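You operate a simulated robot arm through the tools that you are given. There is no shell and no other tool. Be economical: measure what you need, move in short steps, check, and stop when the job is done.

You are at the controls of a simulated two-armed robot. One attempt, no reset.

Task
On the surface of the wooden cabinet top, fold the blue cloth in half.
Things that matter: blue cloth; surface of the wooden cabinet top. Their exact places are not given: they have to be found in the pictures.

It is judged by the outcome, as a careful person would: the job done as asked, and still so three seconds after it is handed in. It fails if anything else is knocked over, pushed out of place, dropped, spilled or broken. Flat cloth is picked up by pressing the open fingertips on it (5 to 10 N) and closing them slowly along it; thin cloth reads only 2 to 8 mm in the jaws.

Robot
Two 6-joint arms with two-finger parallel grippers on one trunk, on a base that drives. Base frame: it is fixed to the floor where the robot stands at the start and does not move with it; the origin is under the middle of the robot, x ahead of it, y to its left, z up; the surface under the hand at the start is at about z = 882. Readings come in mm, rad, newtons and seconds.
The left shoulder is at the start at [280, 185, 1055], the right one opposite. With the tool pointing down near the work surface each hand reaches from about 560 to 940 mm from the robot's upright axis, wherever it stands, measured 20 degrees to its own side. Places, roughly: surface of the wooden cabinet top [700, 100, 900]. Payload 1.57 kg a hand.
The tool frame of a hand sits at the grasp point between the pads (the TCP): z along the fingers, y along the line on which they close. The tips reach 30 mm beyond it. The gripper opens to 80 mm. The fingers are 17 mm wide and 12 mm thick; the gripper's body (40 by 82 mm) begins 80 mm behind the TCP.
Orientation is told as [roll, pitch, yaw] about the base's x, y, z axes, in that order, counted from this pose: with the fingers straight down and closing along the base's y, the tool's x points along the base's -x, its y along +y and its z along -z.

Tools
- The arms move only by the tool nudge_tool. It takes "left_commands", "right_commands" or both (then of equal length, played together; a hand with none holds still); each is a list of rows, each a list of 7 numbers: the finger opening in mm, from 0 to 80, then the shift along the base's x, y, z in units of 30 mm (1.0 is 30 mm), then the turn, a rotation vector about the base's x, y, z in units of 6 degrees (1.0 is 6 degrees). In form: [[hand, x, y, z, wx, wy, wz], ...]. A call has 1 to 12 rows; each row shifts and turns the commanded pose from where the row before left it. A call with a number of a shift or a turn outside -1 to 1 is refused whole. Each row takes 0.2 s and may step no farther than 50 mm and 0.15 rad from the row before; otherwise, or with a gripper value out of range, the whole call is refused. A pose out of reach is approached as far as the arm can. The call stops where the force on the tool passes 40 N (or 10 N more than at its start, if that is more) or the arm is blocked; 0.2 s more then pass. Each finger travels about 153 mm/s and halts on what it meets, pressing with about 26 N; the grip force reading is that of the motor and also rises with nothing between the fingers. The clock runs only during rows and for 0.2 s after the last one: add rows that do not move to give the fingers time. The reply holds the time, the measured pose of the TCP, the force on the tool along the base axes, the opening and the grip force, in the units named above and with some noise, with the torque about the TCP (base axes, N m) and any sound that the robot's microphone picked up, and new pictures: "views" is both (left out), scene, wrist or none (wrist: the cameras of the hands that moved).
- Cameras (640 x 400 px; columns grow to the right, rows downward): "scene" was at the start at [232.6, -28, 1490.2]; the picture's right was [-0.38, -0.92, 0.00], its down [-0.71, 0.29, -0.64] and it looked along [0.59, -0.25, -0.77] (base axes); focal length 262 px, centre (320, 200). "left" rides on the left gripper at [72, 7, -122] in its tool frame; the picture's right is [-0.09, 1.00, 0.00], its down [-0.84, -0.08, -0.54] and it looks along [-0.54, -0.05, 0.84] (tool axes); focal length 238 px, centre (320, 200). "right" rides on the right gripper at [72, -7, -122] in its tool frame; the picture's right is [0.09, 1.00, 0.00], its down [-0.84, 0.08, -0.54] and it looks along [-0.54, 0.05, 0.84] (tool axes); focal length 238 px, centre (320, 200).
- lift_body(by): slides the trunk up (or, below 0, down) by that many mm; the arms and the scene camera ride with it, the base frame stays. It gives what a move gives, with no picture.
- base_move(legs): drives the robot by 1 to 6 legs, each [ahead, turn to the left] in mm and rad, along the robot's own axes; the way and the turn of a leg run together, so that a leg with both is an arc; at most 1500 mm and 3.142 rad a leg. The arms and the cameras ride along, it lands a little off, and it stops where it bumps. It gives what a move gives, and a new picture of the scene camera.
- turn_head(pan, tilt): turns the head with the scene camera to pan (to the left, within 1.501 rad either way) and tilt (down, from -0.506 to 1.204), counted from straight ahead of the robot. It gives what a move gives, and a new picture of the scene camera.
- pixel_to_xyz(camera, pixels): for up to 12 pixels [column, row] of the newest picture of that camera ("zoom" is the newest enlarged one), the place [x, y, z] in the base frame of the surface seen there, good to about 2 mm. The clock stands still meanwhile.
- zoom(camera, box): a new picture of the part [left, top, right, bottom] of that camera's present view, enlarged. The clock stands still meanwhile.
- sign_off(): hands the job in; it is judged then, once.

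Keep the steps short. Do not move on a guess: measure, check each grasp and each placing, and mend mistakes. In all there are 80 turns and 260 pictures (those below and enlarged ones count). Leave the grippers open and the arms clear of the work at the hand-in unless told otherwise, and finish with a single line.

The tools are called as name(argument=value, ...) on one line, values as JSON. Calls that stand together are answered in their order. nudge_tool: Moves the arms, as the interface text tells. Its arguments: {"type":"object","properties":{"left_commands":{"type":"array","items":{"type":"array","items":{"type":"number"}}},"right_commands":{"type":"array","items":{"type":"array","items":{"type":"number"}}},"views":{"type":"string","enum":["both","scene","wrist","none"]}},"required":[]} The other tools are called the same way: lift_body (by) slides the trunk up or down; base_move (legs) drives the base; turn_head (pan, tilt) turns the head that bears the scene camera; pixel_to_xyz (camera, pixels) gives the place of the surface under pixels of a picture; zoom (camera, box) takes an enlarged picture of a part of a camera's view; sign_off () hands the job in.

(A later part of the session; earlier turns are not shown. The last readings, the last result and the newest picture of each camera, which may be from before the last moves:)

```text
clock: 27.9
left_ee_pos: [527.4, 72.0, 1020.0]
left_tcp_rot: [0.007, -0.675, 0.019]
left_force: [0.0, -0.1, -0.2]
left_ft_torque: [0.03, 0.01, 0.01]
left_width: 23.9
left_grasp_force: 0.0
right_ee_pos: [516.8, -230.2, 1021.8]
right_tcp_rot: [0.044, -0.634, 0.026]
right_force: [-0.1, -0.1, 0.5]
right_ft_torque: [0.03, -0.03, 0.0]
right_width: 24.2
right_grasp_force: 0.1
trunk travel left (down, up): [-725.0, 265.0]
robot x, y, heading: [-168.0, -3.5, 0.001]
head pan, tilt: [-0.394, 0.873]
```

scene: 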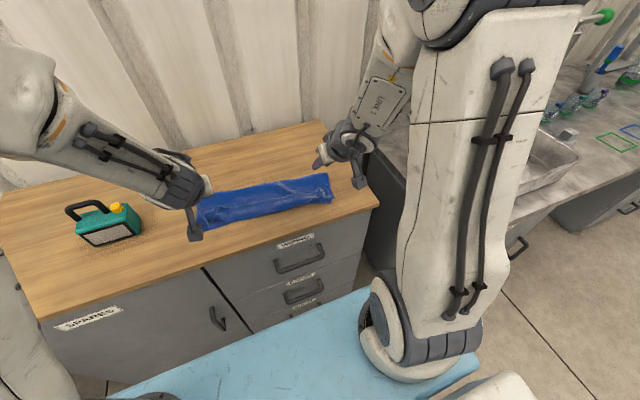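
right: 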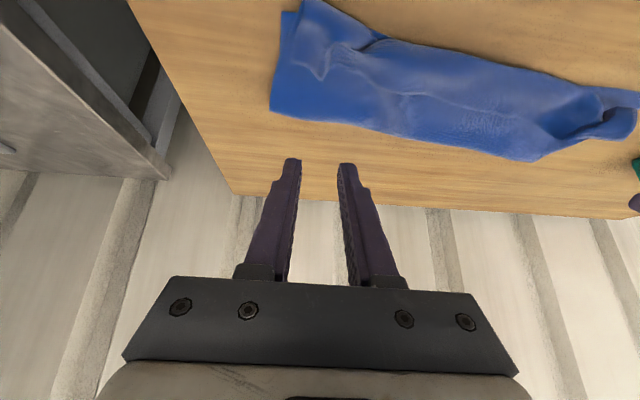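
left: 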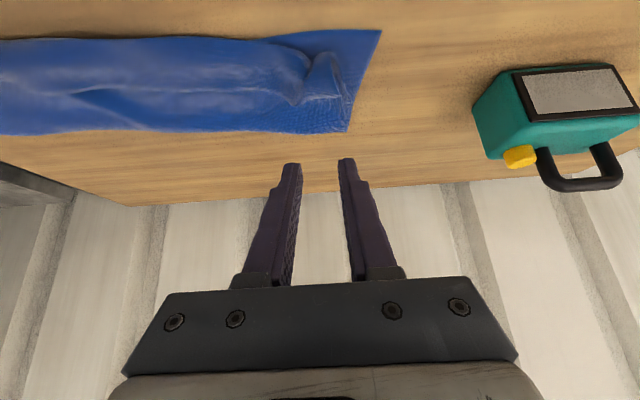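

Released. I'll enlarge the scene to inspect the fold.

zoom(camera="scene", box=[180, 150, 350, 250])

zoom(camera="left", box=[200, 0, 440, 150])

zoom(camera="right", box=[240, 0, 480, 150])

```text
3.76 times, centred on (265, 200) of scene
```

zoom: 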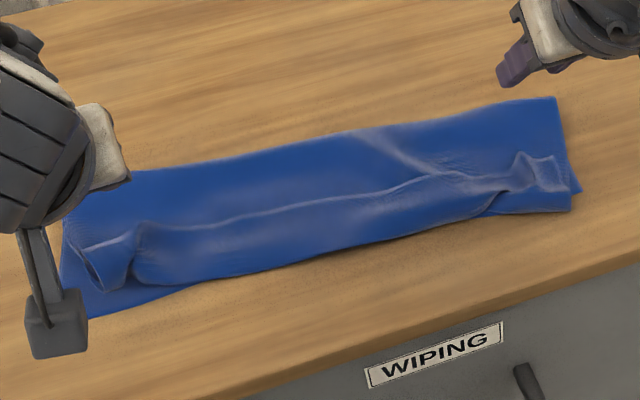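

```text
2.67 times, centred on (320, 75) of left
```

zoom: 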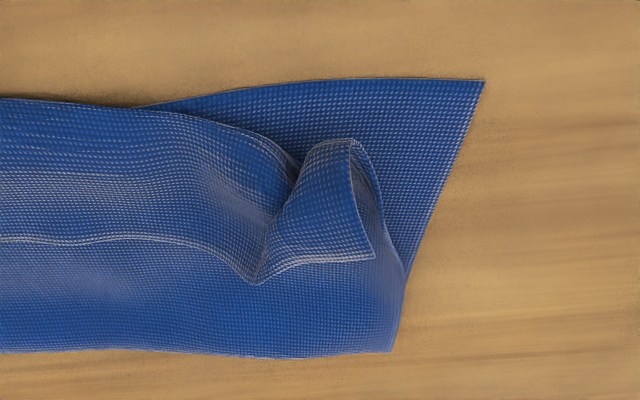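

```text
2.67 times, centred on (360, 75) of right
```

zoom: 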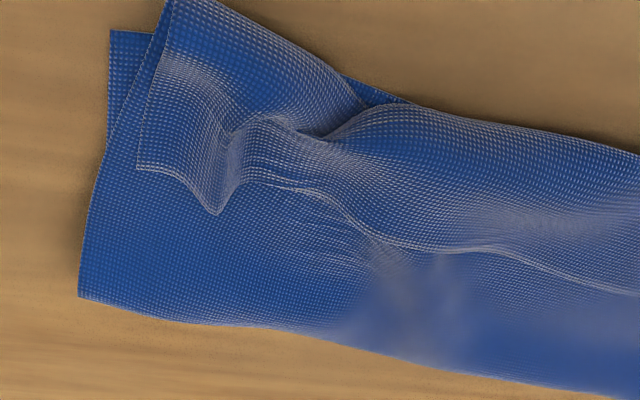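

The upper layer's rim has curled back on itself: the free edge is the seam line on top. I'll measure the outlines.

pixel_to_xyz(camera="left", pixels=[[380, 31], [346, 130], [200, 130], [60, 133], [250, 41], [120, 38], [296, 102], [337, 97], [331, 54], [200, 90], [330, 115], [320, 70]])

pixel_to_xyz(camera="right", pixels=[[283, 14], [271, 110], [350, 125], [450, 140], [305, 2], [380, 38], [460, 50], [320, 78], [293, 62], [400, 92], [470, 105], [540, 85]])

pixel_to_xyz(camera="zoom", pixels=[[300, 60], [400, 110]])

```text
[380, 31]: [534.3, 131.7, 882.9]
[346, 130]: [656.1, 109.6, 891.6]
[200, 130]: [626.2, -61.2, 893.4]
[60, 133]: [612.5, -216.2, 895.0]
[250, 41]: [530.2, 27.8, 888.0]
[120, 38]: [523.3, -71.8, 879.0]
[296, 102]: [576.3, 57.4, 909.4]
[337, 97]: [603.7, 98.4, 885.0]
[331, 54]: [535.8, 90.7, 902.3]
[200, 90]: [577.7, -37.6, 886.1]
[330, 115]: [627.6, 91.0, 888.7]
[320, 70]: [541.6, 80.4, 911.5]
```

```text
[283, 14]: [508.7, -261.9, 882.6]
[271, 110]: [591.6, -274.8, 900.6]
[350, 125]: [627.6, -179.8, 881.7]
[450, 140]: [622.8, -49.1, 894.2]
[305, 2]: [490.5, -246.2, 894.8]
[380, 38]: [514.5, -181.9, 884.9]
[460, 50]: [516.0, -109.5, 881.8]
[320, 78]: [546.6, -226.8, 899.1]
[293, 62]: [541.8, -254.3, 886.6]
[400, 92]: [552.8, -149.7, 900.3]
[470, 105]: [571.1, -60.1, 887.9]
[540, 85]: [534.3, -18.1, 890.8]
```

```text
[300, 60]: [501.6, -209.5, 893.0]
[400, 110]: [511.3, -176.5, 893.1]
```

The top layer slumped because I let it go slack, so the fold line sits too near (bottom layer ≈118 mm, top ≈170 mm with about 50 mm curled back). I'll redo it. The plan is to straddle the small ridges at the rim corners with fingers tilted toward the robot, lift, then refold taut while rotating the hands through. First I back up 40 mm.

base_move(legs=[[-40, 0]])

nudge_tool(left_commands=[[40, 0.5, 0, 0.1, 0, 1, 0], [40, 0.5, 0, 0.1, 0, 1, 0], [40, 0.5, 0, 0.1, 0, 1, 0], [40, 0.5, 0, 0.1, 0, 1, 0], [40, 0.5, 0, 0.1, 0, 1, 0], [40, 0.3, 0, 0.1, 0, 1, 0], [40, 0.3, 0, 0, 0, 1, 0], [40, 0.3, 0, 0, 0, 1, 0], [40, 0.3, 0, 0, 0, 1, 0], [40, 0.1, 0, 0, 0, 1, 0], [40, 0, 0, 0, 0, 1, 0], [40, 0, 0, 0, 0, 0.5, 0]], right_commands=[[40, 0.5, 0, 0.1, -0.2, 1, 0], [40, 0.5, 0, 0.1, -0.2, 1, 0], [40, 0.5, 0, 0.1, 0, 1, 0], [40, 0.5, 0, 0.1, 0, 1, 0], [40, 0.3, 0, 0.1, 0, 1, 0], [40, 0.3, 0, 0.1, 0, 1, 0], [40, 0.3, 0, 0, 0, 1, 0], [40, 0.3, 0, 0, 0, 1, 0], [40, 0, 0, 0, 0, 1, 0], [40, 0, 0, 0, 0, 1, 0], [40, 0, 0, 0, 0, 1, 0], [40, 0, 0, 0, 0, 0, 0]])

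```text
clock: 28.7
left_ee_pos: [486.1, 73.4, 1020.3]
left_tcp_rot: [0.01, -0.677, 0.02]
left_force: [1.1, -0.1, -0.2]
left_ft_torque: [-0.01, 0.01, -0.04]
left_width: 23.7
left_grasp_force: 0.0
right_ee_pos: [475.6, -229.2, 1022.8]
right_tcp_rot: [0.044, -0.634, 0.03]
right_force: [0.2, 0.0, 0.0]
right_ft_torque: [-0.05, -0.01, 0.03]
right_width: 23.9
right_grasp_force: 0.0
trunk travel left (down, up): [-725.0, 265.0]
robot x, y, heading: [-209.4, -0.8, 0.0]
head pan, tilt: [-0.394, 0.873]
```

scene: 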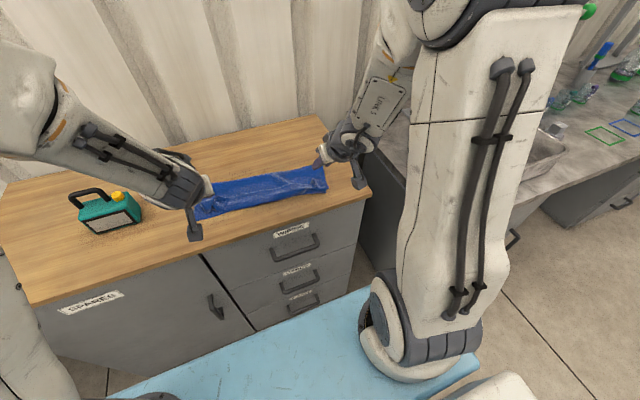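

```text
clock: 31.3
left_ee_pos: [579.5, 79.7, 1006.9]
left_tcp_rot: [0.053, 0.463, 0.018]
left_force: [0.6, 0.0, 0.8]
left_ft_torque: [-0.03, 0.06, -0.01]
left_width: 39.8
left_grasp_force: 0.1
left hand out of reach, approached as far as the arm can: row 1, 2, 11, 12
right_ee_pos: [550.5, -217.5, 1036.2]
right_tcp_rot: [0.098, 0.408, 0.036]
right_force: [0.2, 0.7, 0.0]
right_ft_torque: [-0.02, 0.02, 0.02]
right_width: 40.0
right_grasp_force: 0.1
right hand out of reach, approached as far as the arm can: row 1, 2, 3
trunk travel left (down, up): [-725.0, 265.0]
robot x, y, heading: [-206.1, 1.3, -0.006]
head pan, tilt: [-0.394, 0.873]
```

scene: 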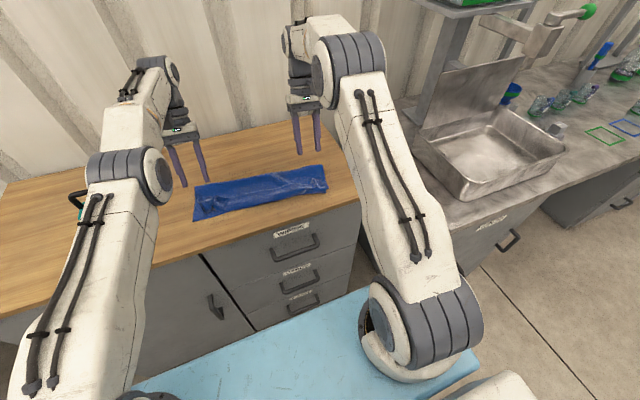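
right: 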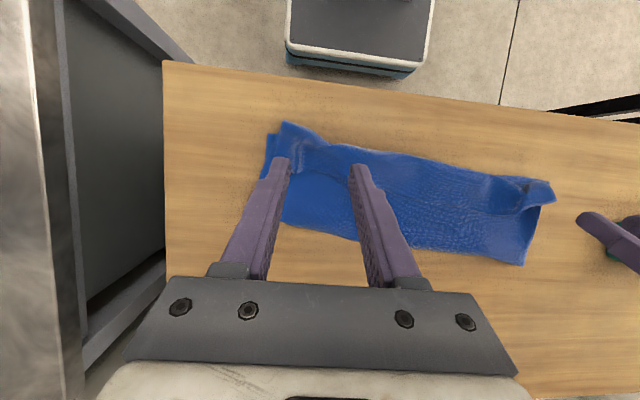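
left: 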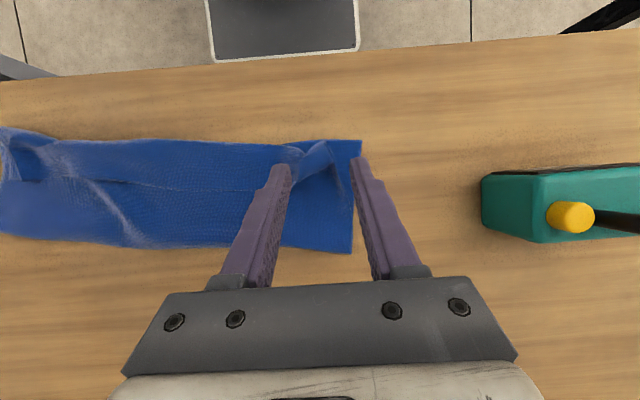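

These are good overhead views. I'll enlarge and measure the rim ridges.

zoom(camera="right", box=[240, 100, 400, 200])

zoom(camera="left", box=[230, 120, 390, 220])

pixel_to_xyz(camera="left", pixels=[[361, 142], [350, 250], [150, 245], [20, 235], [250, 190], [150, 186], [318, 170], [322, 145], [331, 160], [300, 178], [240, 145]])

pixel_to_xyz(camera="right", pixels=[[268, 138], [283, 123], [310, 230], [420, 248], [522, 262], [300, 165], [310, 172], [330, 170], [330, 147], [310, 145], [342, 175], [450, 195]])

```text
4.00 times, centred on (320, 150) of right
```

zoom: 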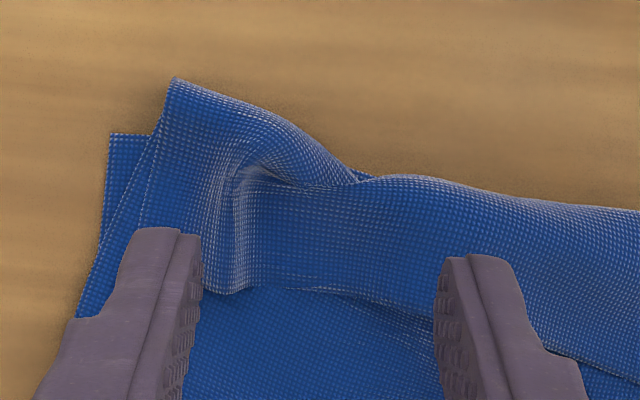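

```text
4.00 times, centred on (310, 170) of left
```

zoom: 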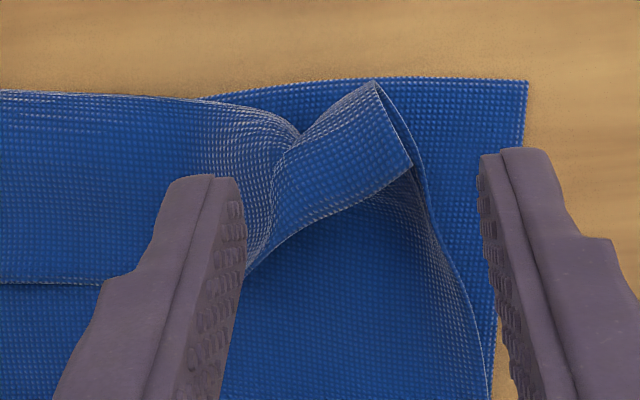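

```text
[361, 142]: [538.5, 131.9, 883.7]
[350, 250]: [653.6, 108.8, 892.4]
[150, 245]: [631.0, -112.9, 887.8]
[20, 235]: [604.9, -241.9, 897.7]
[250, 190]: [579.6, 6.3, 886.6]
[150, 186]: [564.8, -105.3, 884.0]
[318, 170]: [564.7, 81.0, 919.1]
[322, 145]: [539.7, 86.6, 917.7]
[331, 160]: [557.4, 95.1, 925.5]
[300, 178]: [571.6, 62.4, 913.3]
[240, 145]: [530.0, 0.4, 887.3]
```

```text
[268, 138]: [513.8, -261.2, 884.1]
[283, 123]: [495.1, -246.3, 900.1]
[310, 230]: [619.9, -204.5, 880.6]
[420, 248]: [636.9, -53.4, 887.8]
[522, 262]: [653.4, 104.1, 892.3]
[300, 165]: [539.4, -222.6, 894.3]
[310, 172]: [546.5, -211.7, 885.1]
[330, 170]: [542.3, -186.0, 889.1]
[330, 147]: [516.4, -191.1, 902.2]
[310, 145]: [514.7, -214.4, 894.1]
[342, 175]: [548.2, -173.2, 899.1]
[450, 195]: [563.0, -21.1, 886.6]
```

The left flap ridge is at about (566, 78), z up to 920. The right ridge is at about (541, −224). I'll lower both hands astride them to about 10 mm above the final height.

nudge_tool(left_commands=[[54, 0, 0, -0.5, -0.1, 0, 0], [54, 0, 0, -0.5, -0.1, 0, 0], [54, 0, 0, -0.5, -0.1, 0, 0], [54, 0, 0, -0.5, -0.1, 0, 0], [54, 0, 0, -0.4, -0.1, 0, 0], [54, 0, 0, -0.3, 0, 0, 0], [54, 0, 0, 0, 0, 0, 0]], right_commands=[[40, 0.08, -0.2, -0.7, -0.3, 0, 0], [40, 0, 0, -0.7, -0.3, 0, 0], [40, 0, 0, -0.7, -0.3, 0, 0], [40, 0, 0, -0.5, 0, 0, 0], [40, 0, 0, -0.5, 0, 0, 0], [40, 0, 0, -0.45, 0, 0, 0], [40, 0, 0, 0, 0, 0, 0]])

```text
clock: 32.9
left_ee_pos: [578.1, 80.5, 928.0]
left_tcp_rot: [-0.003, 0.461, -0.007]
left_force: [0.2, 0.1, -0.2]
left_ft_torque: [0.02, -0.04, -0.02]
left_width: 53.9
left_grasp_force: 0.0
right_ee_pos: [552.3, -224.7, 929.3]
right_tcp_rot: [-0.004, 0.409, -0.003]
right_force: [-0.3, 0.9, -0.2]
right_ft_torque: [0.0, -0.01, 0.01]
right_width: 40.2
right_grasp_force: 0.1
trunk travel left (down, up): [-725.0, 265.0]
robot x, y, heading: [-211.0, -4.6, -0.002]
head pan, tilt: [-0.394, 0.873]
```

scene: 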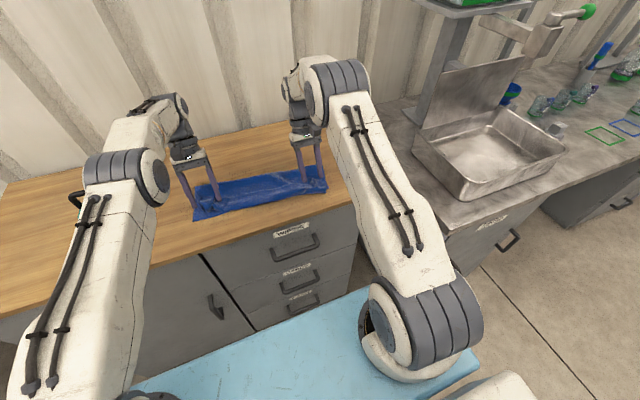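
right: 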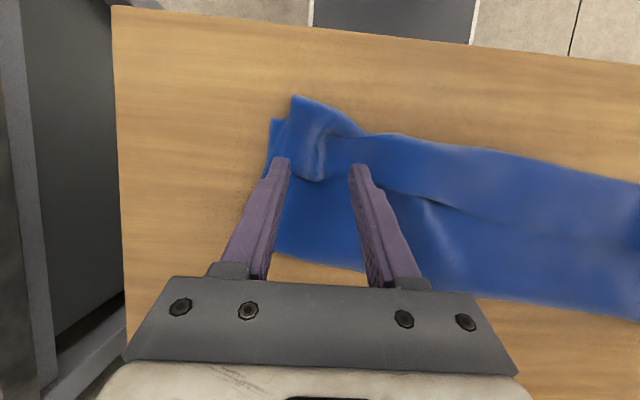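
left: 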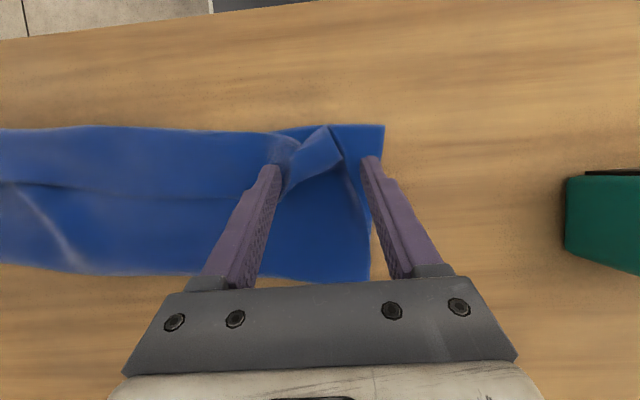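

Both straddle the flaps. I'll lower about 10 mm and close slowly, checking the width.

nudge_tool(left_commands=[[54, -0.2, 0, -0.2, 0, 0, 0], [54, 0, 0, -0.1, 0, 0, 0], [46, 0, 0, 0, 0, 0, 0], [38, 0, 0, 0, 0, 0, 0], [30, 0, 0, 0, 0, 0, 0], [24, 0, 0, 0, 0, 0, 0], [18, 0, 0, 0, 0, 0, 0], [12, 0, 0, 0, 0, 0, 0], [6, 0, 0, 0, 0, 0, 0], [0, 0, 0, 0, 0, 0, 0], [0, 0, 0, 0, 0, 0, 0]], right_commands=[[40, 0, 0, -0.2, 0, 0, 0], [40, 0, 0, -0.2, 0, 0, 0], [36, 0, 0, 0, 0, 0, 0], [32, 0, 0, 0, 0, 0, 0], [28, 0, 0, 0, 0, 0, 0], [24, 0, 0, 0, 0, 0, 0], [18, 0, 0, 0, 0, 0, 0], [12, 0, 0, 0, 0, 0, 0], [6, 0, 0, 0, 0, 0, 0], [0, 0, 0, 0, 0, 0, 0], [0, 0, 0, 0, 0, 0, 0]])

```text
clock: 35.3
left_ee_pos: [572.1, 80.5, 918.2]
left_tcp_rot: [-0.004, 0.463, -0.007]
left_force: [0.5, -0.2, 2.2]
left_ft_torque: [-0.03, 0.04, -0.01]
left_width: 6.3
left_grasp_force: 25.9
right_ee_pos: [554.2, -224.3, 917.8]
right_tcp_rot: [-0.005, 0.407, -0.005]
right_force: [1.1, 1.0, -0.4]
right_ft_torque: [0.01, -0.02, 0.03]
right_width: 0.1
right_grasp_force: 21.0
trunk travel left (down, up): [-725.0, 265.0]
robot x, y, heading: [-213.1, 0.2, -0.001]
head pan, tilt: [-0.394, 0.873]
```

scene: 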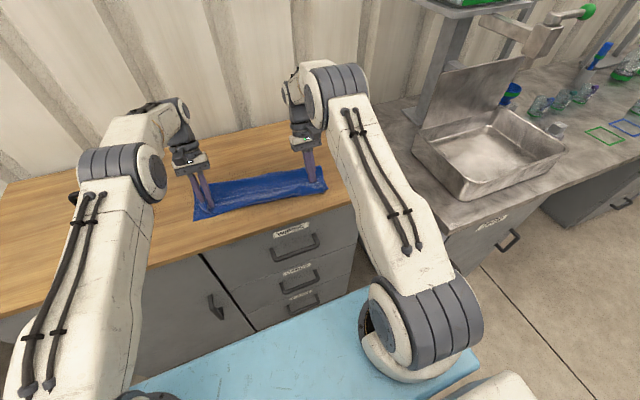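
right: 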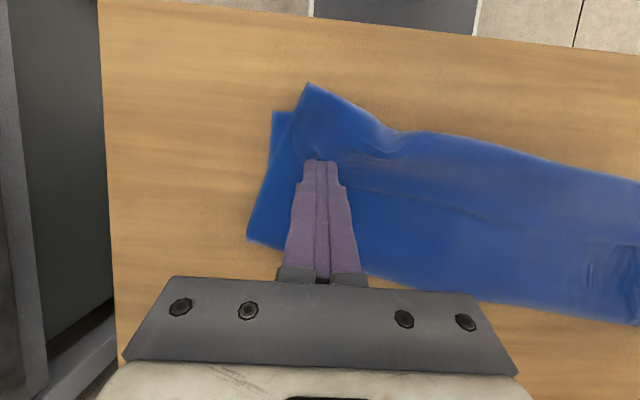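
left: 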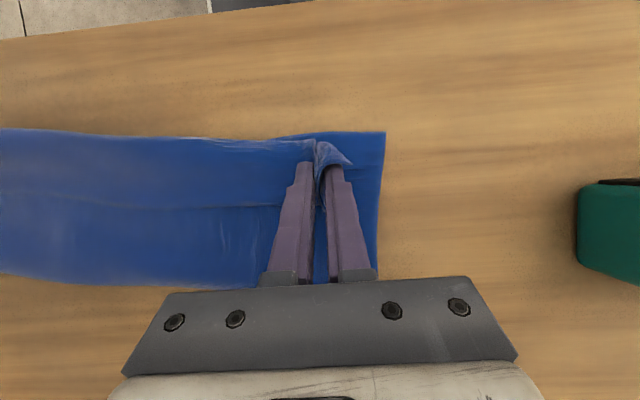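

The left holds the flap at 6.3 mm. The right slid over and is empty. I'll lift the right hand, reopen it and look.

nudge_tool(right_commands=[[0, 0, 0, 0.5, 0, 0, 0], [30, 0, 0, 0.3, 0, 0, 0], [44, 0, 0, 0, 0, 0, 0], [44, 0, 0, 0, 0, 0, 0]], views="none")

zoom(camera="right", box=[220, 70, 460, 220])

pixel_to_xyz(camera="zoom", pixels=[[250, 200], [300, 250], [320, 220], [300, 150], [250, 100], [330, 260]])

```text
clock: 36.3
left_ee_pos: [572.0, 80.6, 918.8]
left_tcp_rot: [-0.005, 0.461, -0.009]
left_force: [0.1, -0.4, 1.8]
left_ft_torque: [-0.02, 0.05, -0.01]
left_width: 6.3
left_grasp_force: 26.2
right_ee_pos: [552.5, -226.3, 941.8]
right_tcp_rot: [-0.005, 0.41, -0.004]
right_force: [0.3, -0.4, 0.8]
right_ft_torque: [0.0, -0.01, -0.02]
right_width: 44.1
right_grasp_force: 0.0
trunk travel left (down, up): [-725.0, 265.0]
robot x, y, heading: [-207.1, 1.1, -0.006]
head pan, tilt: [-0.394, 0.873]
```

```text
2.67 times, centred on (340, 145) of right
```

zoom: 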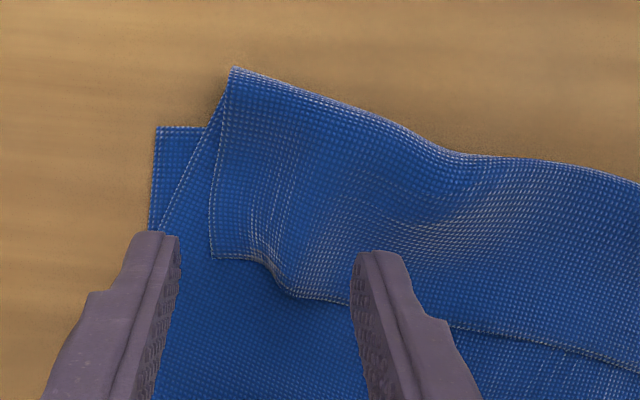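

```text
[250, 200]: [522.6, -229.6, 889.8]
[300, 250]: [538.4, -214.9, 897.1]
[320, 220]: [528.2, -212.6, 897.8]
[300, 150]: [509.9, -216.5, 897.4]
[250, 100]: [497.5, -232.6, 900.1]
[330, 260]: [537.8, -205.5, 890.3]
```

I see it clearly: the rim corner is at (540, −244) and the rim edge at x≈549. I'll shift the right hand to y≈−212 and x −7, then press.

nudge_tool(right_commands=[[44, -0.23, 0.47, 0, 0, 0, 0], [44, 0, 0, -0.5, 0, 0, 0], [44, 0, 0, -0.3, 0, 0, 0], [44, 0, 0, -0.1, 0, 0, 0], [44, 0, 0, 0, 0, 0, 0]], views="wrist")

```text
clock: 37.5
left_ee_pos: [571.5, 80.0, 919.1]
left_tcp_rot: [-0.004, 0.461, -0.009]
left_force: [-0.3, -0.5, 2.0]
left_ft_torque: [-0.03, 0.05, 0.02]
left_width: 6.1
left_grasp_force: 25.9
right_ee_pos: [546.2, -211.3, 915.8]
right_tcp_rot: [-0.004, 0.407, -0.002]
right_force: [0.3, 1.8, 12.6]
right_ft_torque: [0.11, 0.06, -0.06]
right_width: 44.3
right_grasp_force: 0.0
trunk travel left (down, up): [-725.0, 265.0]
robot x, y, heading: [-205.0, 0.1, -0.004]
head pan, tilt: [-0.394, 0.873]
```

right: 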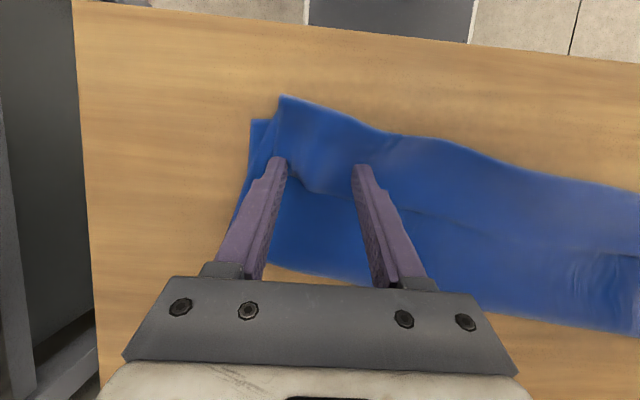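

The press reads 12.6 N. I'll ease 0.5 mm and close slowly.

nudge_tool(right_commands=[[42, 0, 0, 0.02, 0, 0, 0], [38, 0, 0, 0, 0, 0, 0], [34, 0, 0, 0, 0, 0, 0], [30, 0, 0, 0, 0, 0, 0], [26, 0, 0, 0, 0, 0, 0], [22, 0, 0, 0, 0, 0, 0], [18, 0, 0, 0.02, 0, 0, 0], [14, 0, 0, 0.02, 0, 0, 0], [10, 0, 0, 0.02, 0, 0, 0], [6, 0, 0, 0.02, 0, 0, 0], [0, 0, 0, 0.02, 0, 0, 0], [0, 0, 0, 0, 0, 0, 0]], views="wrist")

```text
clock: 40.1
left_ee_pos: [571.7, 80.7, 918.6]
left_tcp_rot: [-0.005, 0.463, -0.007]
left_force: [-1.2, -4.2, 3.3]
left_ft_torque: [-0.13, 0.06, -0.03]
left_width: 6.2
left_grasp_force: 26.1
right_ee_pos: [546.2, -208.2, 918.6]
right_tcp_rot: [-0.003, 0.408, -0.004]
right_force: [0.6, 5.1, 0.6]
right_ft_torque: [0.11, 0.01, -0.04]
right_width: 2.3
right_grasp_force: 23.8
trunk travel left (down, up): [-725.0, 265.0]
robot x, y, heading: [-206.8, -1.3, -0.002]
head pan, tilt: [-0.394, 0.873]
```

right: 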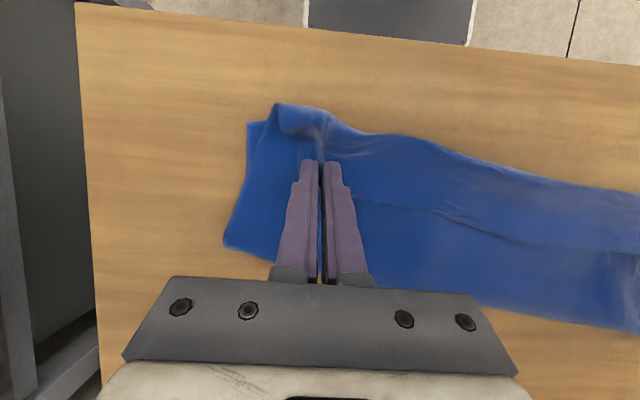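

Both hold: the right reads 2.3 mm with opposing y-tension. I'll lift up and back over the table so the lower layer lies flat to the true mid-line (x≈665), levelling the hands on the way.

nudge_tool(left_commands=[[0, 0.2, -0.05, 0.8, 0, -0.44, 0], [0, 0.2, -0.05, 0.8, 0, -0.44, 0], [0, 0.4, 0, 0.6, 0, -0.44, 0], [0, 0.5, 0, 0.5, 0, -0.44, 0], [0, 0.5, 0, 0.4, 0, -0.44, 0], [0, 0.6, 0, 0.3, 0, -0.44, 0], [0, 0.6, 0, 0.2, 0, -0.44, 0], [0, 0.6, 0, 0.2, 0, -0.44, 0], [0, 0.6, 0, 0.1, 0, -0.44, 0], [0, 0.7, 0, 0.1, 0, -0.44, 0], [0, 0, 0, 0, 0, 0, 0]], right_commands=[[0, 0.3, 0.05, 0.8, 0, -0.39, 0], [0, 0.3, 0.05, 0.8, 0, -0.39, 0], [0, 0.5, 0, 0.6, 0, -0.39, 0], [0, 0.5, 0, 0.5, 0, -0.39, 0], [0, 0.5, 0, 0.4, 0, -0.39, 0], [0, 0.6, 0, 0.3, 0, -0.39, 0], [0, 0.6, 0, 0.2, 0, -0.39, 0], [0, 0.6, 0, 0.2, 0, -0.39, 0], [0, 0.6, 0, 0.1, 0, -0.39, 0], [0, 0.7, 0, 0.1, 0, -0.39, 0], [0, 0, 0, 0, 0, 0, 0]])

```text
clock: 42.5
left_ee_pos: [674.1, 85.6, 1029.4]
left_tcp_rot: [-0.002, 0.001, -0.007]
left_force: [0.2, -5.7, -0.4]
left_ft_torque: [-0.19, -0.01, -0.07]
left_width: 3.4
left_grasp_force: 24.1
left hand out of reach, approached as far as the arm can: row 6, 7, 8, 9, 10
right_ee_pos: [680.0, -205.1, 1032.3]
right_tcp_rot: [-0.002, 0.001, -0.003]
right_force: [0.7, 6.5, -0.1]
right_ft_torque: [0.18, -0.02, 0.05]
right_width: 2.4
right_grasp_force: 23.8
right hand out of reach, approached as far as the arm can: row 9, 10
trunk travel left (down, up): [-725.0, 265.0]
robot x, y, heading: [-211.7, 0.7, -0.002]
head pan, tilt: [-0.394, 0.873]
```

scene: 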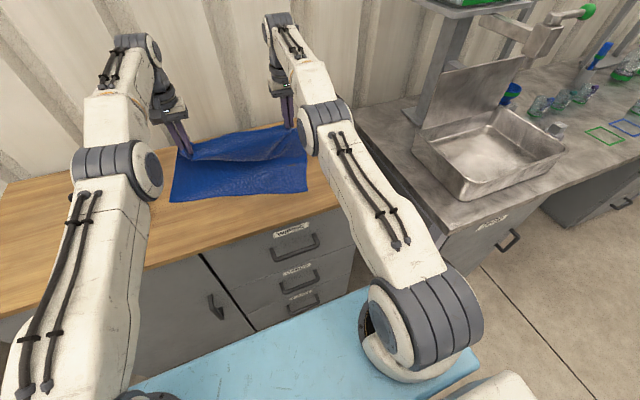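
right: 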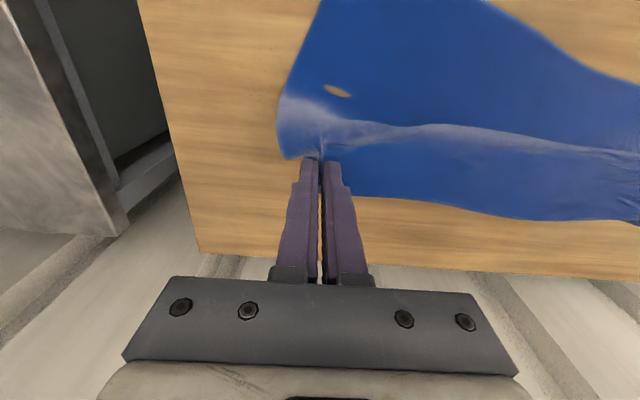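
left: 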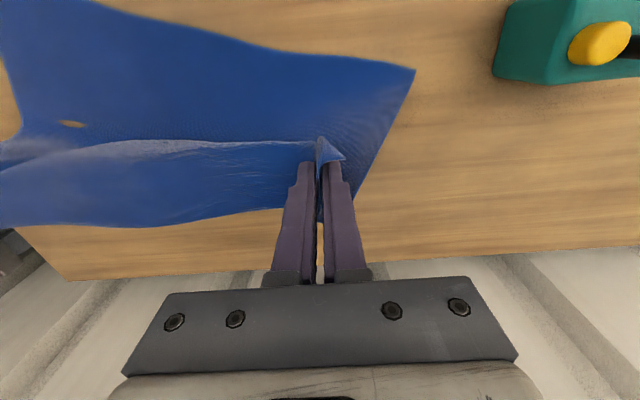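

Lifted. I'll measure the near edge and the shape of the lower layer.

pixel_to_xyz(camera="left", pixels=[[412, 70], [380, 130], [360, 170], [352, 192], [250, 45], [150, 140], [150, 215]])

pixel_to_xyz(camera="right", pixels=[[315, 15], [297, 60], [283, 95], [285, 130], [400, 128], [400, 195], [500, 215]])

pixel_to_xyz(camera="scene", pixels=[[172, 199], [306, 190], [240, 190], [240, 160], [280, 155]])

zoom(camera="scene", box=[150, 90, 340, 210])

```text
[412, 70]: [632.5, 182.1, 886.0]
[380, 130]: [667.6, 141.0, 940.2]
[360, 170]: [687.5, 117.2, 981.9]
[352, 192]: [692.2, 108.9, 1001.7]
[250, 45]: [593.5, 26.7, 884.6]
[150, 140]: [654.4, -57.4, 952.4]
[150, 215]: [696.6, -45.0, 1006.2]
```

```text
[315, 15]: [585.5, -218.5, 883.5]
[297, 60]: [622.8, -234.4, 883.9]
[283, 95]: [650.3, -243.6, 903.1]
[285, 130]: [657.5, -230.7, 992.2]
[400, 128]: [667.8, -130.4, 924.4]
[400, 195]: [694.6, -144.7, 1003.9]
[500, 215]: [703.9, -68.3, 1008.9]
```

```text
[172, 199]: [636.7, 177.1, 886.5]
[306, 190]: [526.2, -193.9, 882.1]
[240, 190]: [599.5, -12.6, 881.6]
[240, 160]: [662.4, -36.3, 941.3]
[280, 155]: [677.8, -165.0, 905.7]
```

```text
3.33 times, centred on (245, 150) of scene
```

zoom: 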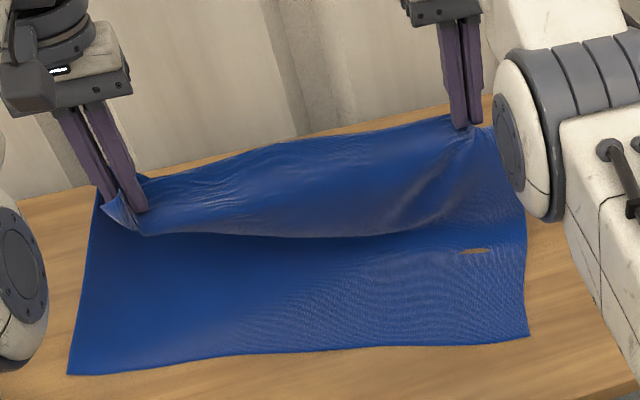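

The cloth's lower layer was dragged round: the near edge now runs from (635, 180) to (526, −194), so the left grip must have caught more than one layer. I'll look closely at the left grip.

zoom(camera="left", box=[200, 80, 440, 230])

zoom(camera="scene", box=[160, 120, 224, 160])

```text
2.67 times, centred on (320, 155) of left
```

zoom: 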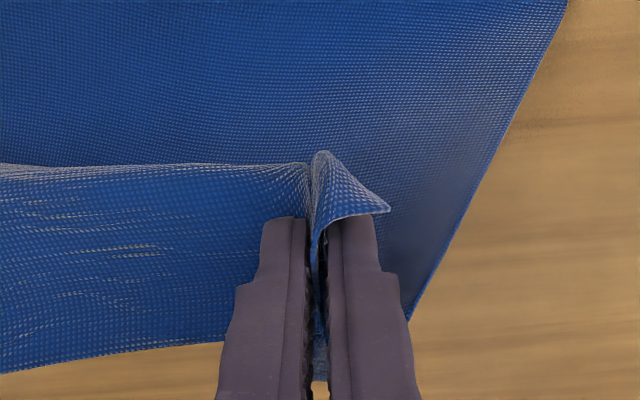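

```text
10.00 times, centred on (192, 140) of scene
```

zoom: 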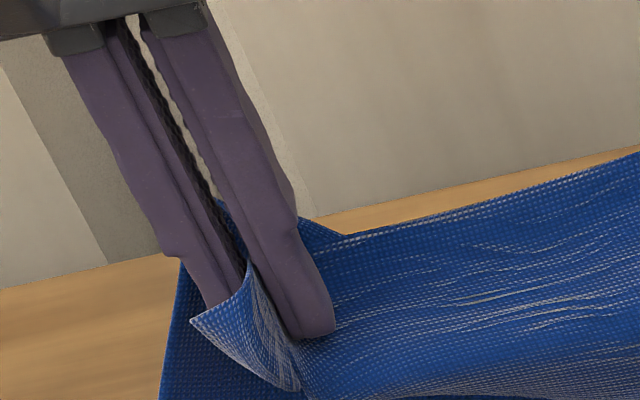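

The left hand holds the rim corner plus a pleat of the layer beneath. I'll lower both hands, let go with the left only, and lift it clear.

nudge_tool(left_commands=[[0, 0, -0.1, -0.6, 0, 0, 0], [0, 0, -0.1, -0.6, 0, 0, 0], [0, 0, 0, -0.6, 0, 0, 0], [0, 0, 0, -0.6, 0, 0, 0], [0, 0, 0, -0.5, 0, 0, 0], [10, 0, 0, 0, 0, 0, 0], [30, 0, 0, 0, 0, 0, 0], [40, 0, 0, 0.3, 0, 0, 0], [40, 0, 0, 0.7, 0, 0, 0], [40, 0, 0, 0.9, 0, 0, 0], [40, 0, 0, 0.9, 0, 0, 0]], right_commands=[[0, 0, 0, -0.6, 0, 0, 0], [0, 0, 0, -0.6, 0, 0, 0], [0, 0, 0, -0.6, 0, 0, 0], [0, 0, 0, -0.6, 0, 0, 0], [0, 0, 0, -0.4, 0, 0, 0], [0, 0, 0, 0, 0, 0, 0], [0, 0, 0, 0, 0, 0, 0], [0, 0, 0, 0, 0, 0, 0], [0, 0, 0, 0, 0, 0, 0], [0, 0, 0, 0, 0, 0, 0], [0, 0, 0, 0, 0, 0, 0]])

```text
clock: 44.9
left_ee_pos: [672.6, 79.5, 1026.7]
left_tcp_rot: [-0.002, 0.002, -0.007]
left_force: [0.6, -0.3, -0.2]
left_ft_torque: [0.03, 0.07, 0.01]
left_width: 40.1
left_grasp_force: 0.0
left hand out of reach, approached as far as the arm can: row 3, 5, 10, 11
right_ee_pos: [688.9, -205.9, 950.2]
right_tcp_rot: [-0.001, 0.002, -0.002]
right_force: [0.5, 0.1, 0.2]
right_ft_torque: [-0.05, -0.01, 0.0]
right_width: 2.4
right_grasp_force: 24.0
right hand out of reach, approached as far as the arm can: row 2, 4
trunk travel left (down, up): [-725.0, 265.0]
robot x, y, heading: [-208.0, 0.9, -0.006]
head pan, tilt: [-0.394, 0.873]
```

scene: 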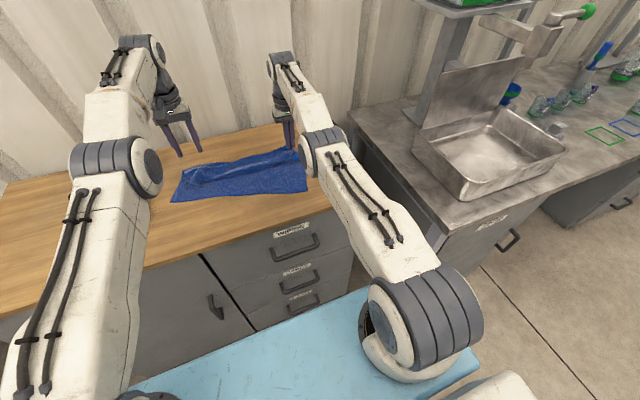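
right: 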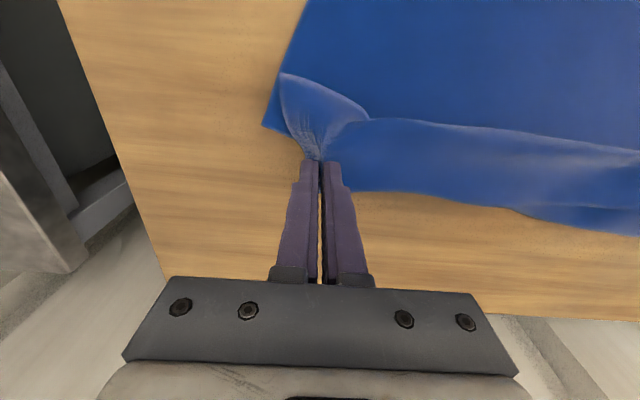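
left: 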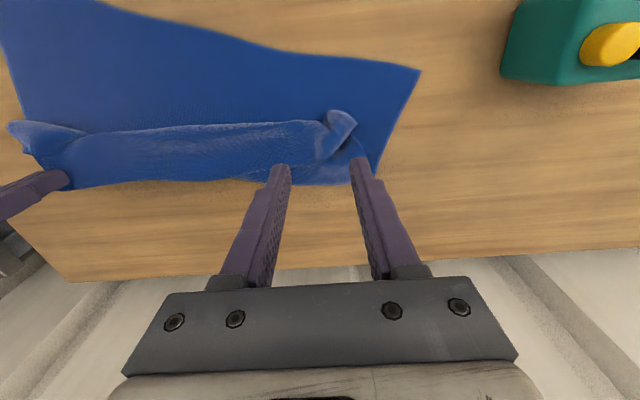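

Now the rim is released on the left. I'll drive forward 100 mm, which lets the right hand draw its rim corner back towards flat and gives both hands reach.

base_move(legs=[[100, 0]])

zoom(camera="scene", box=[150, 120, 370, 260])

```text
clock: 46.1
left_ee_pos: [773.0, 79.8, 1027.8]
left_tcp_rot: [-0.002, 0.002, -0.007]
left_force: [-0.9, 0.3, 1.2]
left_ft_torque: [-0.01, -0.01, -0.02]
left_width: 39.9
left_grasp_force: 0.0
right_ee_pos: [787.7, -206.1, 949.6]
right_tcp_rot: [-0.001, 0.001, -0.004]
right_force: [0.6, 0.3, 0.7]
right_ft_torque: [-0.03, -0.04, -0.01]
right_width: 2.4
right_grasp_force: 24.2
trunk travel left (down, up): [-725.0, 265.0]
robot x, y, heading: [-110.0, -3.4, -0.001]
head pan, tilt: [-0.394, 0.873]
```

scene: 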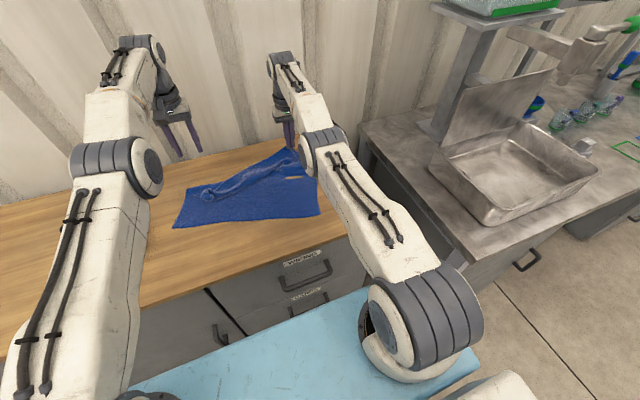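

```text
2.86 times, centred on (260, 190) of scene
```

zoom: 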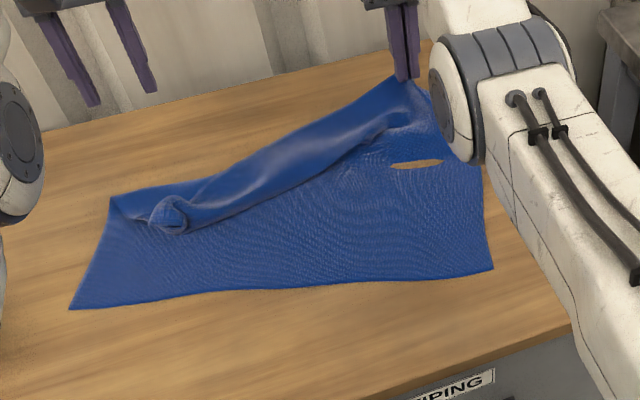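

The right side is opening out. I'll lower the right corner nearly flat, and measure the left knob where the rim corner lies.

nudge_tool(right_commands=[[0, 0.2, -0.5, -0.2, 0, 0, 0], [0, 0.2, -0.5, -0.3, 0, 0, 0], [0, 0, 0, -0.2, 0, 0, 0], [0, 0, 0, 0, 0, 0, 0]], views="scene")

zoom(camera="left", box=[200, 0, 440, 150])

zoom(camera="scene", box=[160, 150, 256, 210])

pixel_to_xyz(camera="scene", pixels=[[208, 195], [201, 193], [214, 195], [188, 188], [173, 227], [174, 225], [319, 215], [240, 184], [230, 190], [230, 175]])

```text
clock: 47.1
left_ee_pos: [772.6, 79.9, 1027.3]
left_tcp_rot: [-0.003, 0.002, -0.008]
left_force: [-0.4, -0.6, 0.2]
left_ft_torque: [0.0, 0.02, 0.01]
left_width: 39.8
left_grasp_force: 0.1
right_ee_pos: [790.3, -234.7, 927.8]
right_tcp_rot: [-0.001, 0.001, -0.004]
right_force: [0.4, -0.4, -0.5]
right_ft_torque: [-0.01, -0.03, 0.01]
right_width: 2.4
right_grasp_force: 23.4
right hand out of reach, approached as far as the arm can: row 1, 2
trunk travel left (down, up): [-725.0, 265.0]
robot x, y, heading: [-107.5, 3.7, 0.006]
head pan, tilt: [-0.394, 0.873]
```

scene: 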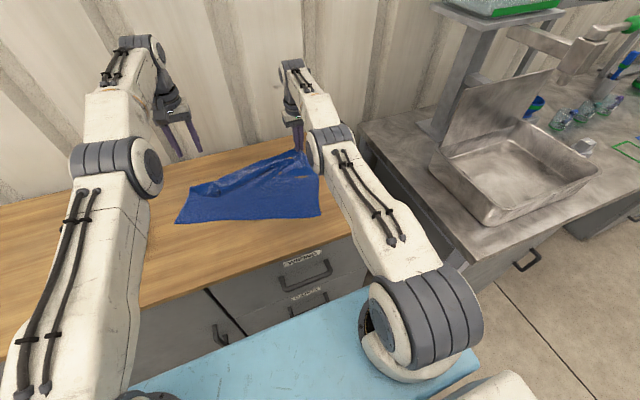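

```text
2.67 times, centred on (320, 75) of left
```

zoom: 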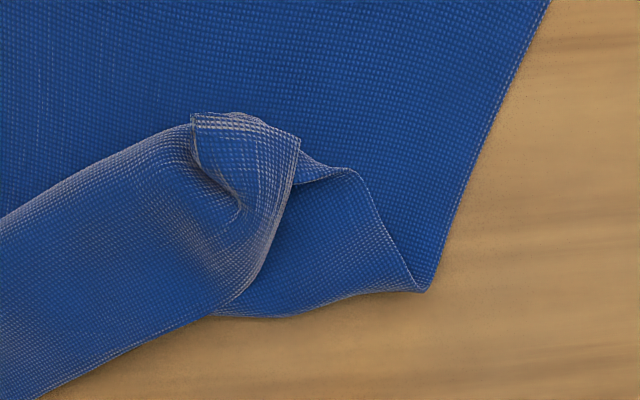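

```text
6.67 times, centred on (208, 180) of scene
```

zoom: 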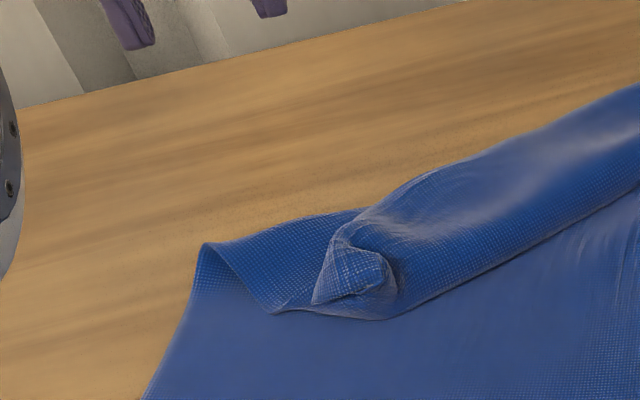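

```text
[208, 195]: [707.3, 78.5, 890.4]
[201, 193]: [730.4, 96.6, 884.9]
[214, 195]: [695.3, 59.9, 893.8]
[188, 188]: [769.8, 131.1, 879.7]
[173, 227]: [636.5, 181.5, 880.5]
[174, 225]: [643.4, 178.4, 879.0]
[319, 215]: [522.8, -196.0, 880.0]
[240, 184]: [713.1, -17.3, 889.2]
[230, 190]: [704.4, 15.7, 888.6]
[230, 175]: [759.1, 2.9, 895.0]
```

The left rim corner is a small knob at about (710, 82, 900). I'll move the left hand over it to TCP z≈955 and look.

nudge_tool(left_commands=[[56, -0.5, 0, -0.6, 0, 0, 0], [56, -0.5, 0, -0.6, 0, 0, 0], [56, -0.5, 0, -0.6, 0, 0, 0], [56, -0.4, 0, -0.5, 0, 0, 0], [56, 0, 0, 0, 0, 0, 0]], views="wrist")

zoom(camera="left", box=[200, 70, 440, 220])

pixel_to_xyz(camera="zoom", pixels=[[250, 150], [320, 150], [320, 200], [280, 200], [250, 250], [400, 250], [320, 260], [350, 170]])

```text
clock: 48.3
left_ee_pos: [715.2, 81.0, 956.2]
left_tcp_rot: [-0.002, 0.002, -0.005]
left_force: [0.2, -0.2, 0.3]
left_ft_torque: [-0.01, 0.0, 0.02]
left_width: 56.0
left_grasp_force: 0.1
right_ee_pos: [790.0, -236.1, 927.8]
right_tcp_rot: [-0.001, 0.001, -0.003]
right_force: [1.1, 1.4, 0.0]
right_ft_torque: [0.01, 0.01, 0.0]
right_width: 2.6
right_grasp_force: 23.8
trunk travel left (down, up): [-725.0, 265.0]
robot x, y, heading: [-112.0, -0.0, -0.001]
head pan, tilt: [-0.394, 0.873]
```

left: 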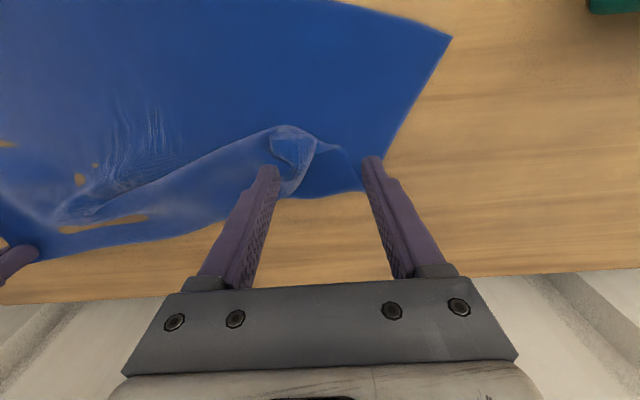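

```text
2.67 times, centred on (320, 145) of left
```

zoom: 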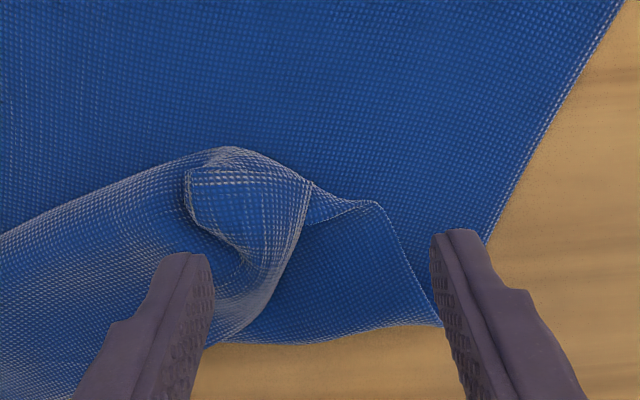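

```text
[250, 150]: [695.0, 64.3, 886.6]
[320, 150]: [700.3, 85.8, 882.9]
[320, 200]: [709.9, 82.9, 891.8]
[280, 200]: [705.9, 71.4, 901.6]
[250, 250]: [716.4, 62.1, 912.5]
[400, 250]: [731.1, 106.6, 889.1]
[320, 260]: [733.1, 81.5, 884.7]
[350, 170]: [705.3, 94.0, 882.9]
```

The knob centre is at (706, 69), z up to 910. I'll go down astride it with tips at ≈893 and close on it.

nudge_tool(left_commands=[[50, -0.35, -0.38, -0.4, 0, 0, 0], [50, 0, 0, -0.4, 0, 0, 0], [50, 0, 0, -0.3, 0, 0, 0], [42, 0, 0, 0, 0, 0, 0], [34, 0, 0, 0, 0, 0, 0], [26, 0, 0, 0, 0, 0, 0], [18, 0, 0, 0, 0, 0, 0], [10, 0, 0, 0, 0, 0, 0], [0, 0, 0, 0, 0, 0, 0], [0, 0, 0, 0, 0, 0, 0], [0, 0, 0, 0, 0, 0, 0]], views="wrist")

```text
clock: 50.7
left_ee_pos: [704.9, 69.4, 925.4]
left_tcp_rot: [-0.002, 0.003, -0.006]
left_force: [0.7, 1.0, -0.3]
left_ft_torque: [0.0, 0.03, 0.02]
left_width: 2.4
left_grasp_force: 23.9
right_ee_pos: [788.8, -233.9, 927.5]
right_tcp_rot: [-0.002, 0.001, -0.004]
right_force: [0.0, 0.4, 0.4]
right_ft_torque: [-0.01, 0.0, 0.02]
right_width: 2.2
right_grasp_force: 24.1
trunk travel left (down, up): [-725.0, 265.0]
robot x, y, heading: [-113.9, -2.0, -0.004]
head pan, tilt: [-0.394, 0.873]
```

left: 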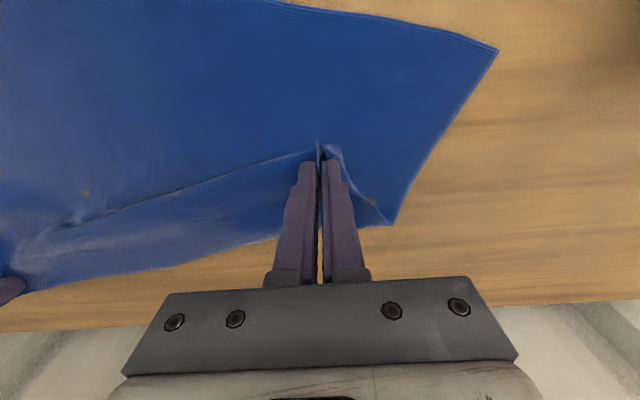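

The left reads 2.4 mm. I'll lift it 90 mm with some +x and see what hangs.

nudge_tool(left_commands=[[0, 0, 0, 0.7, 0, 0, 0], [0, 0.3, 0, 0.7, 0, 0, 0], [0, 0.5, 0.1, 0.7, 0, 0, 0], [0, 0.5, 0.1, 0.7, 0, 0, 0], [0, 0.5, 0.2, 0.2, 0, 0, 0], [0, 0, 0, 0, 0, 0, 0]])

zoom(camera="scene", box=[150, 120, 342, 240])

```text
clock: 52.1
left_ee_pos: [757.7, 77.8, 1014.5]
left_tcp_rot: [-0.001, 0.003, -0.007]
left_force: [-0.4, -7.6, -2.4]
left_ft_torque: [-0.19, 0.05, -0.18]
left_width: 3.4
left_grasp_force: 24.3
right_ee_pos: [789.6, -233.5, 927.4]
right_tcp_rot: [0.0, 0.002, -0.005]
right_force: [-0.7, 7.8, 2.6]
right_ft_torque: [0.27, 0.01, -0.04]
right_width: 2.6
right_grasp_force: 24.2
trunk travel left (down, up): [-725.0, 265.0]
robot x, y, heading: [-110.3, 2.2, -0.001]
head pan, tilt: [-0.394, 0.873]
```

scene: 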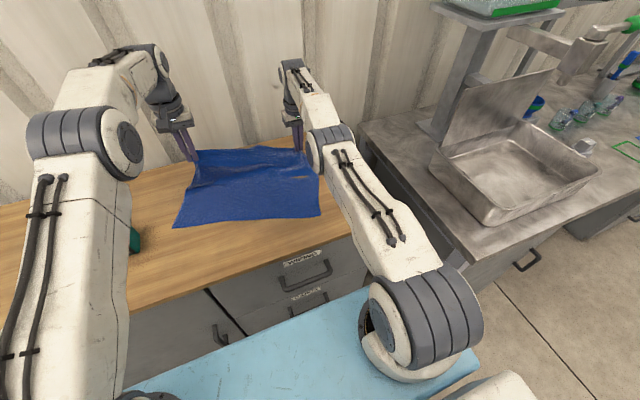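
left: 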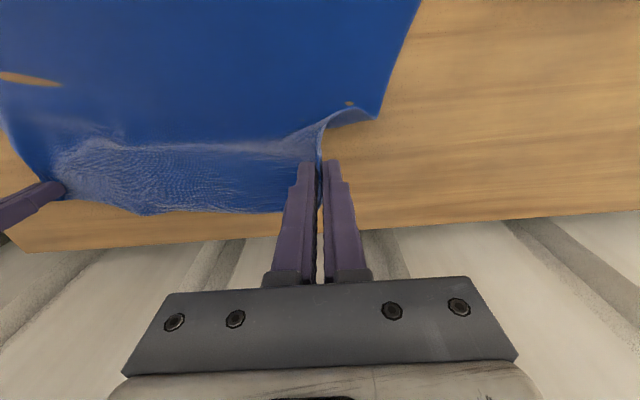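

```text
3.33 times, centred on (246, 180) of scene
```

zoom: 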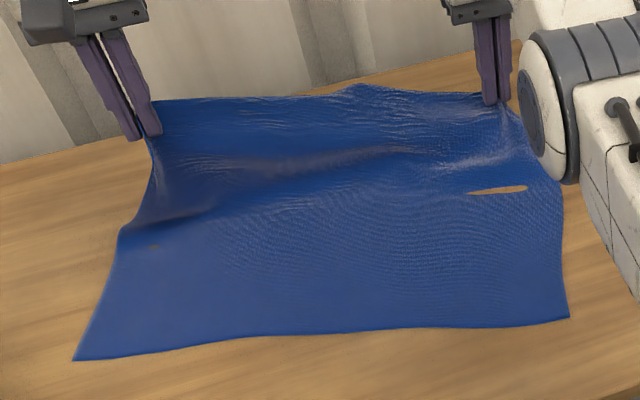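

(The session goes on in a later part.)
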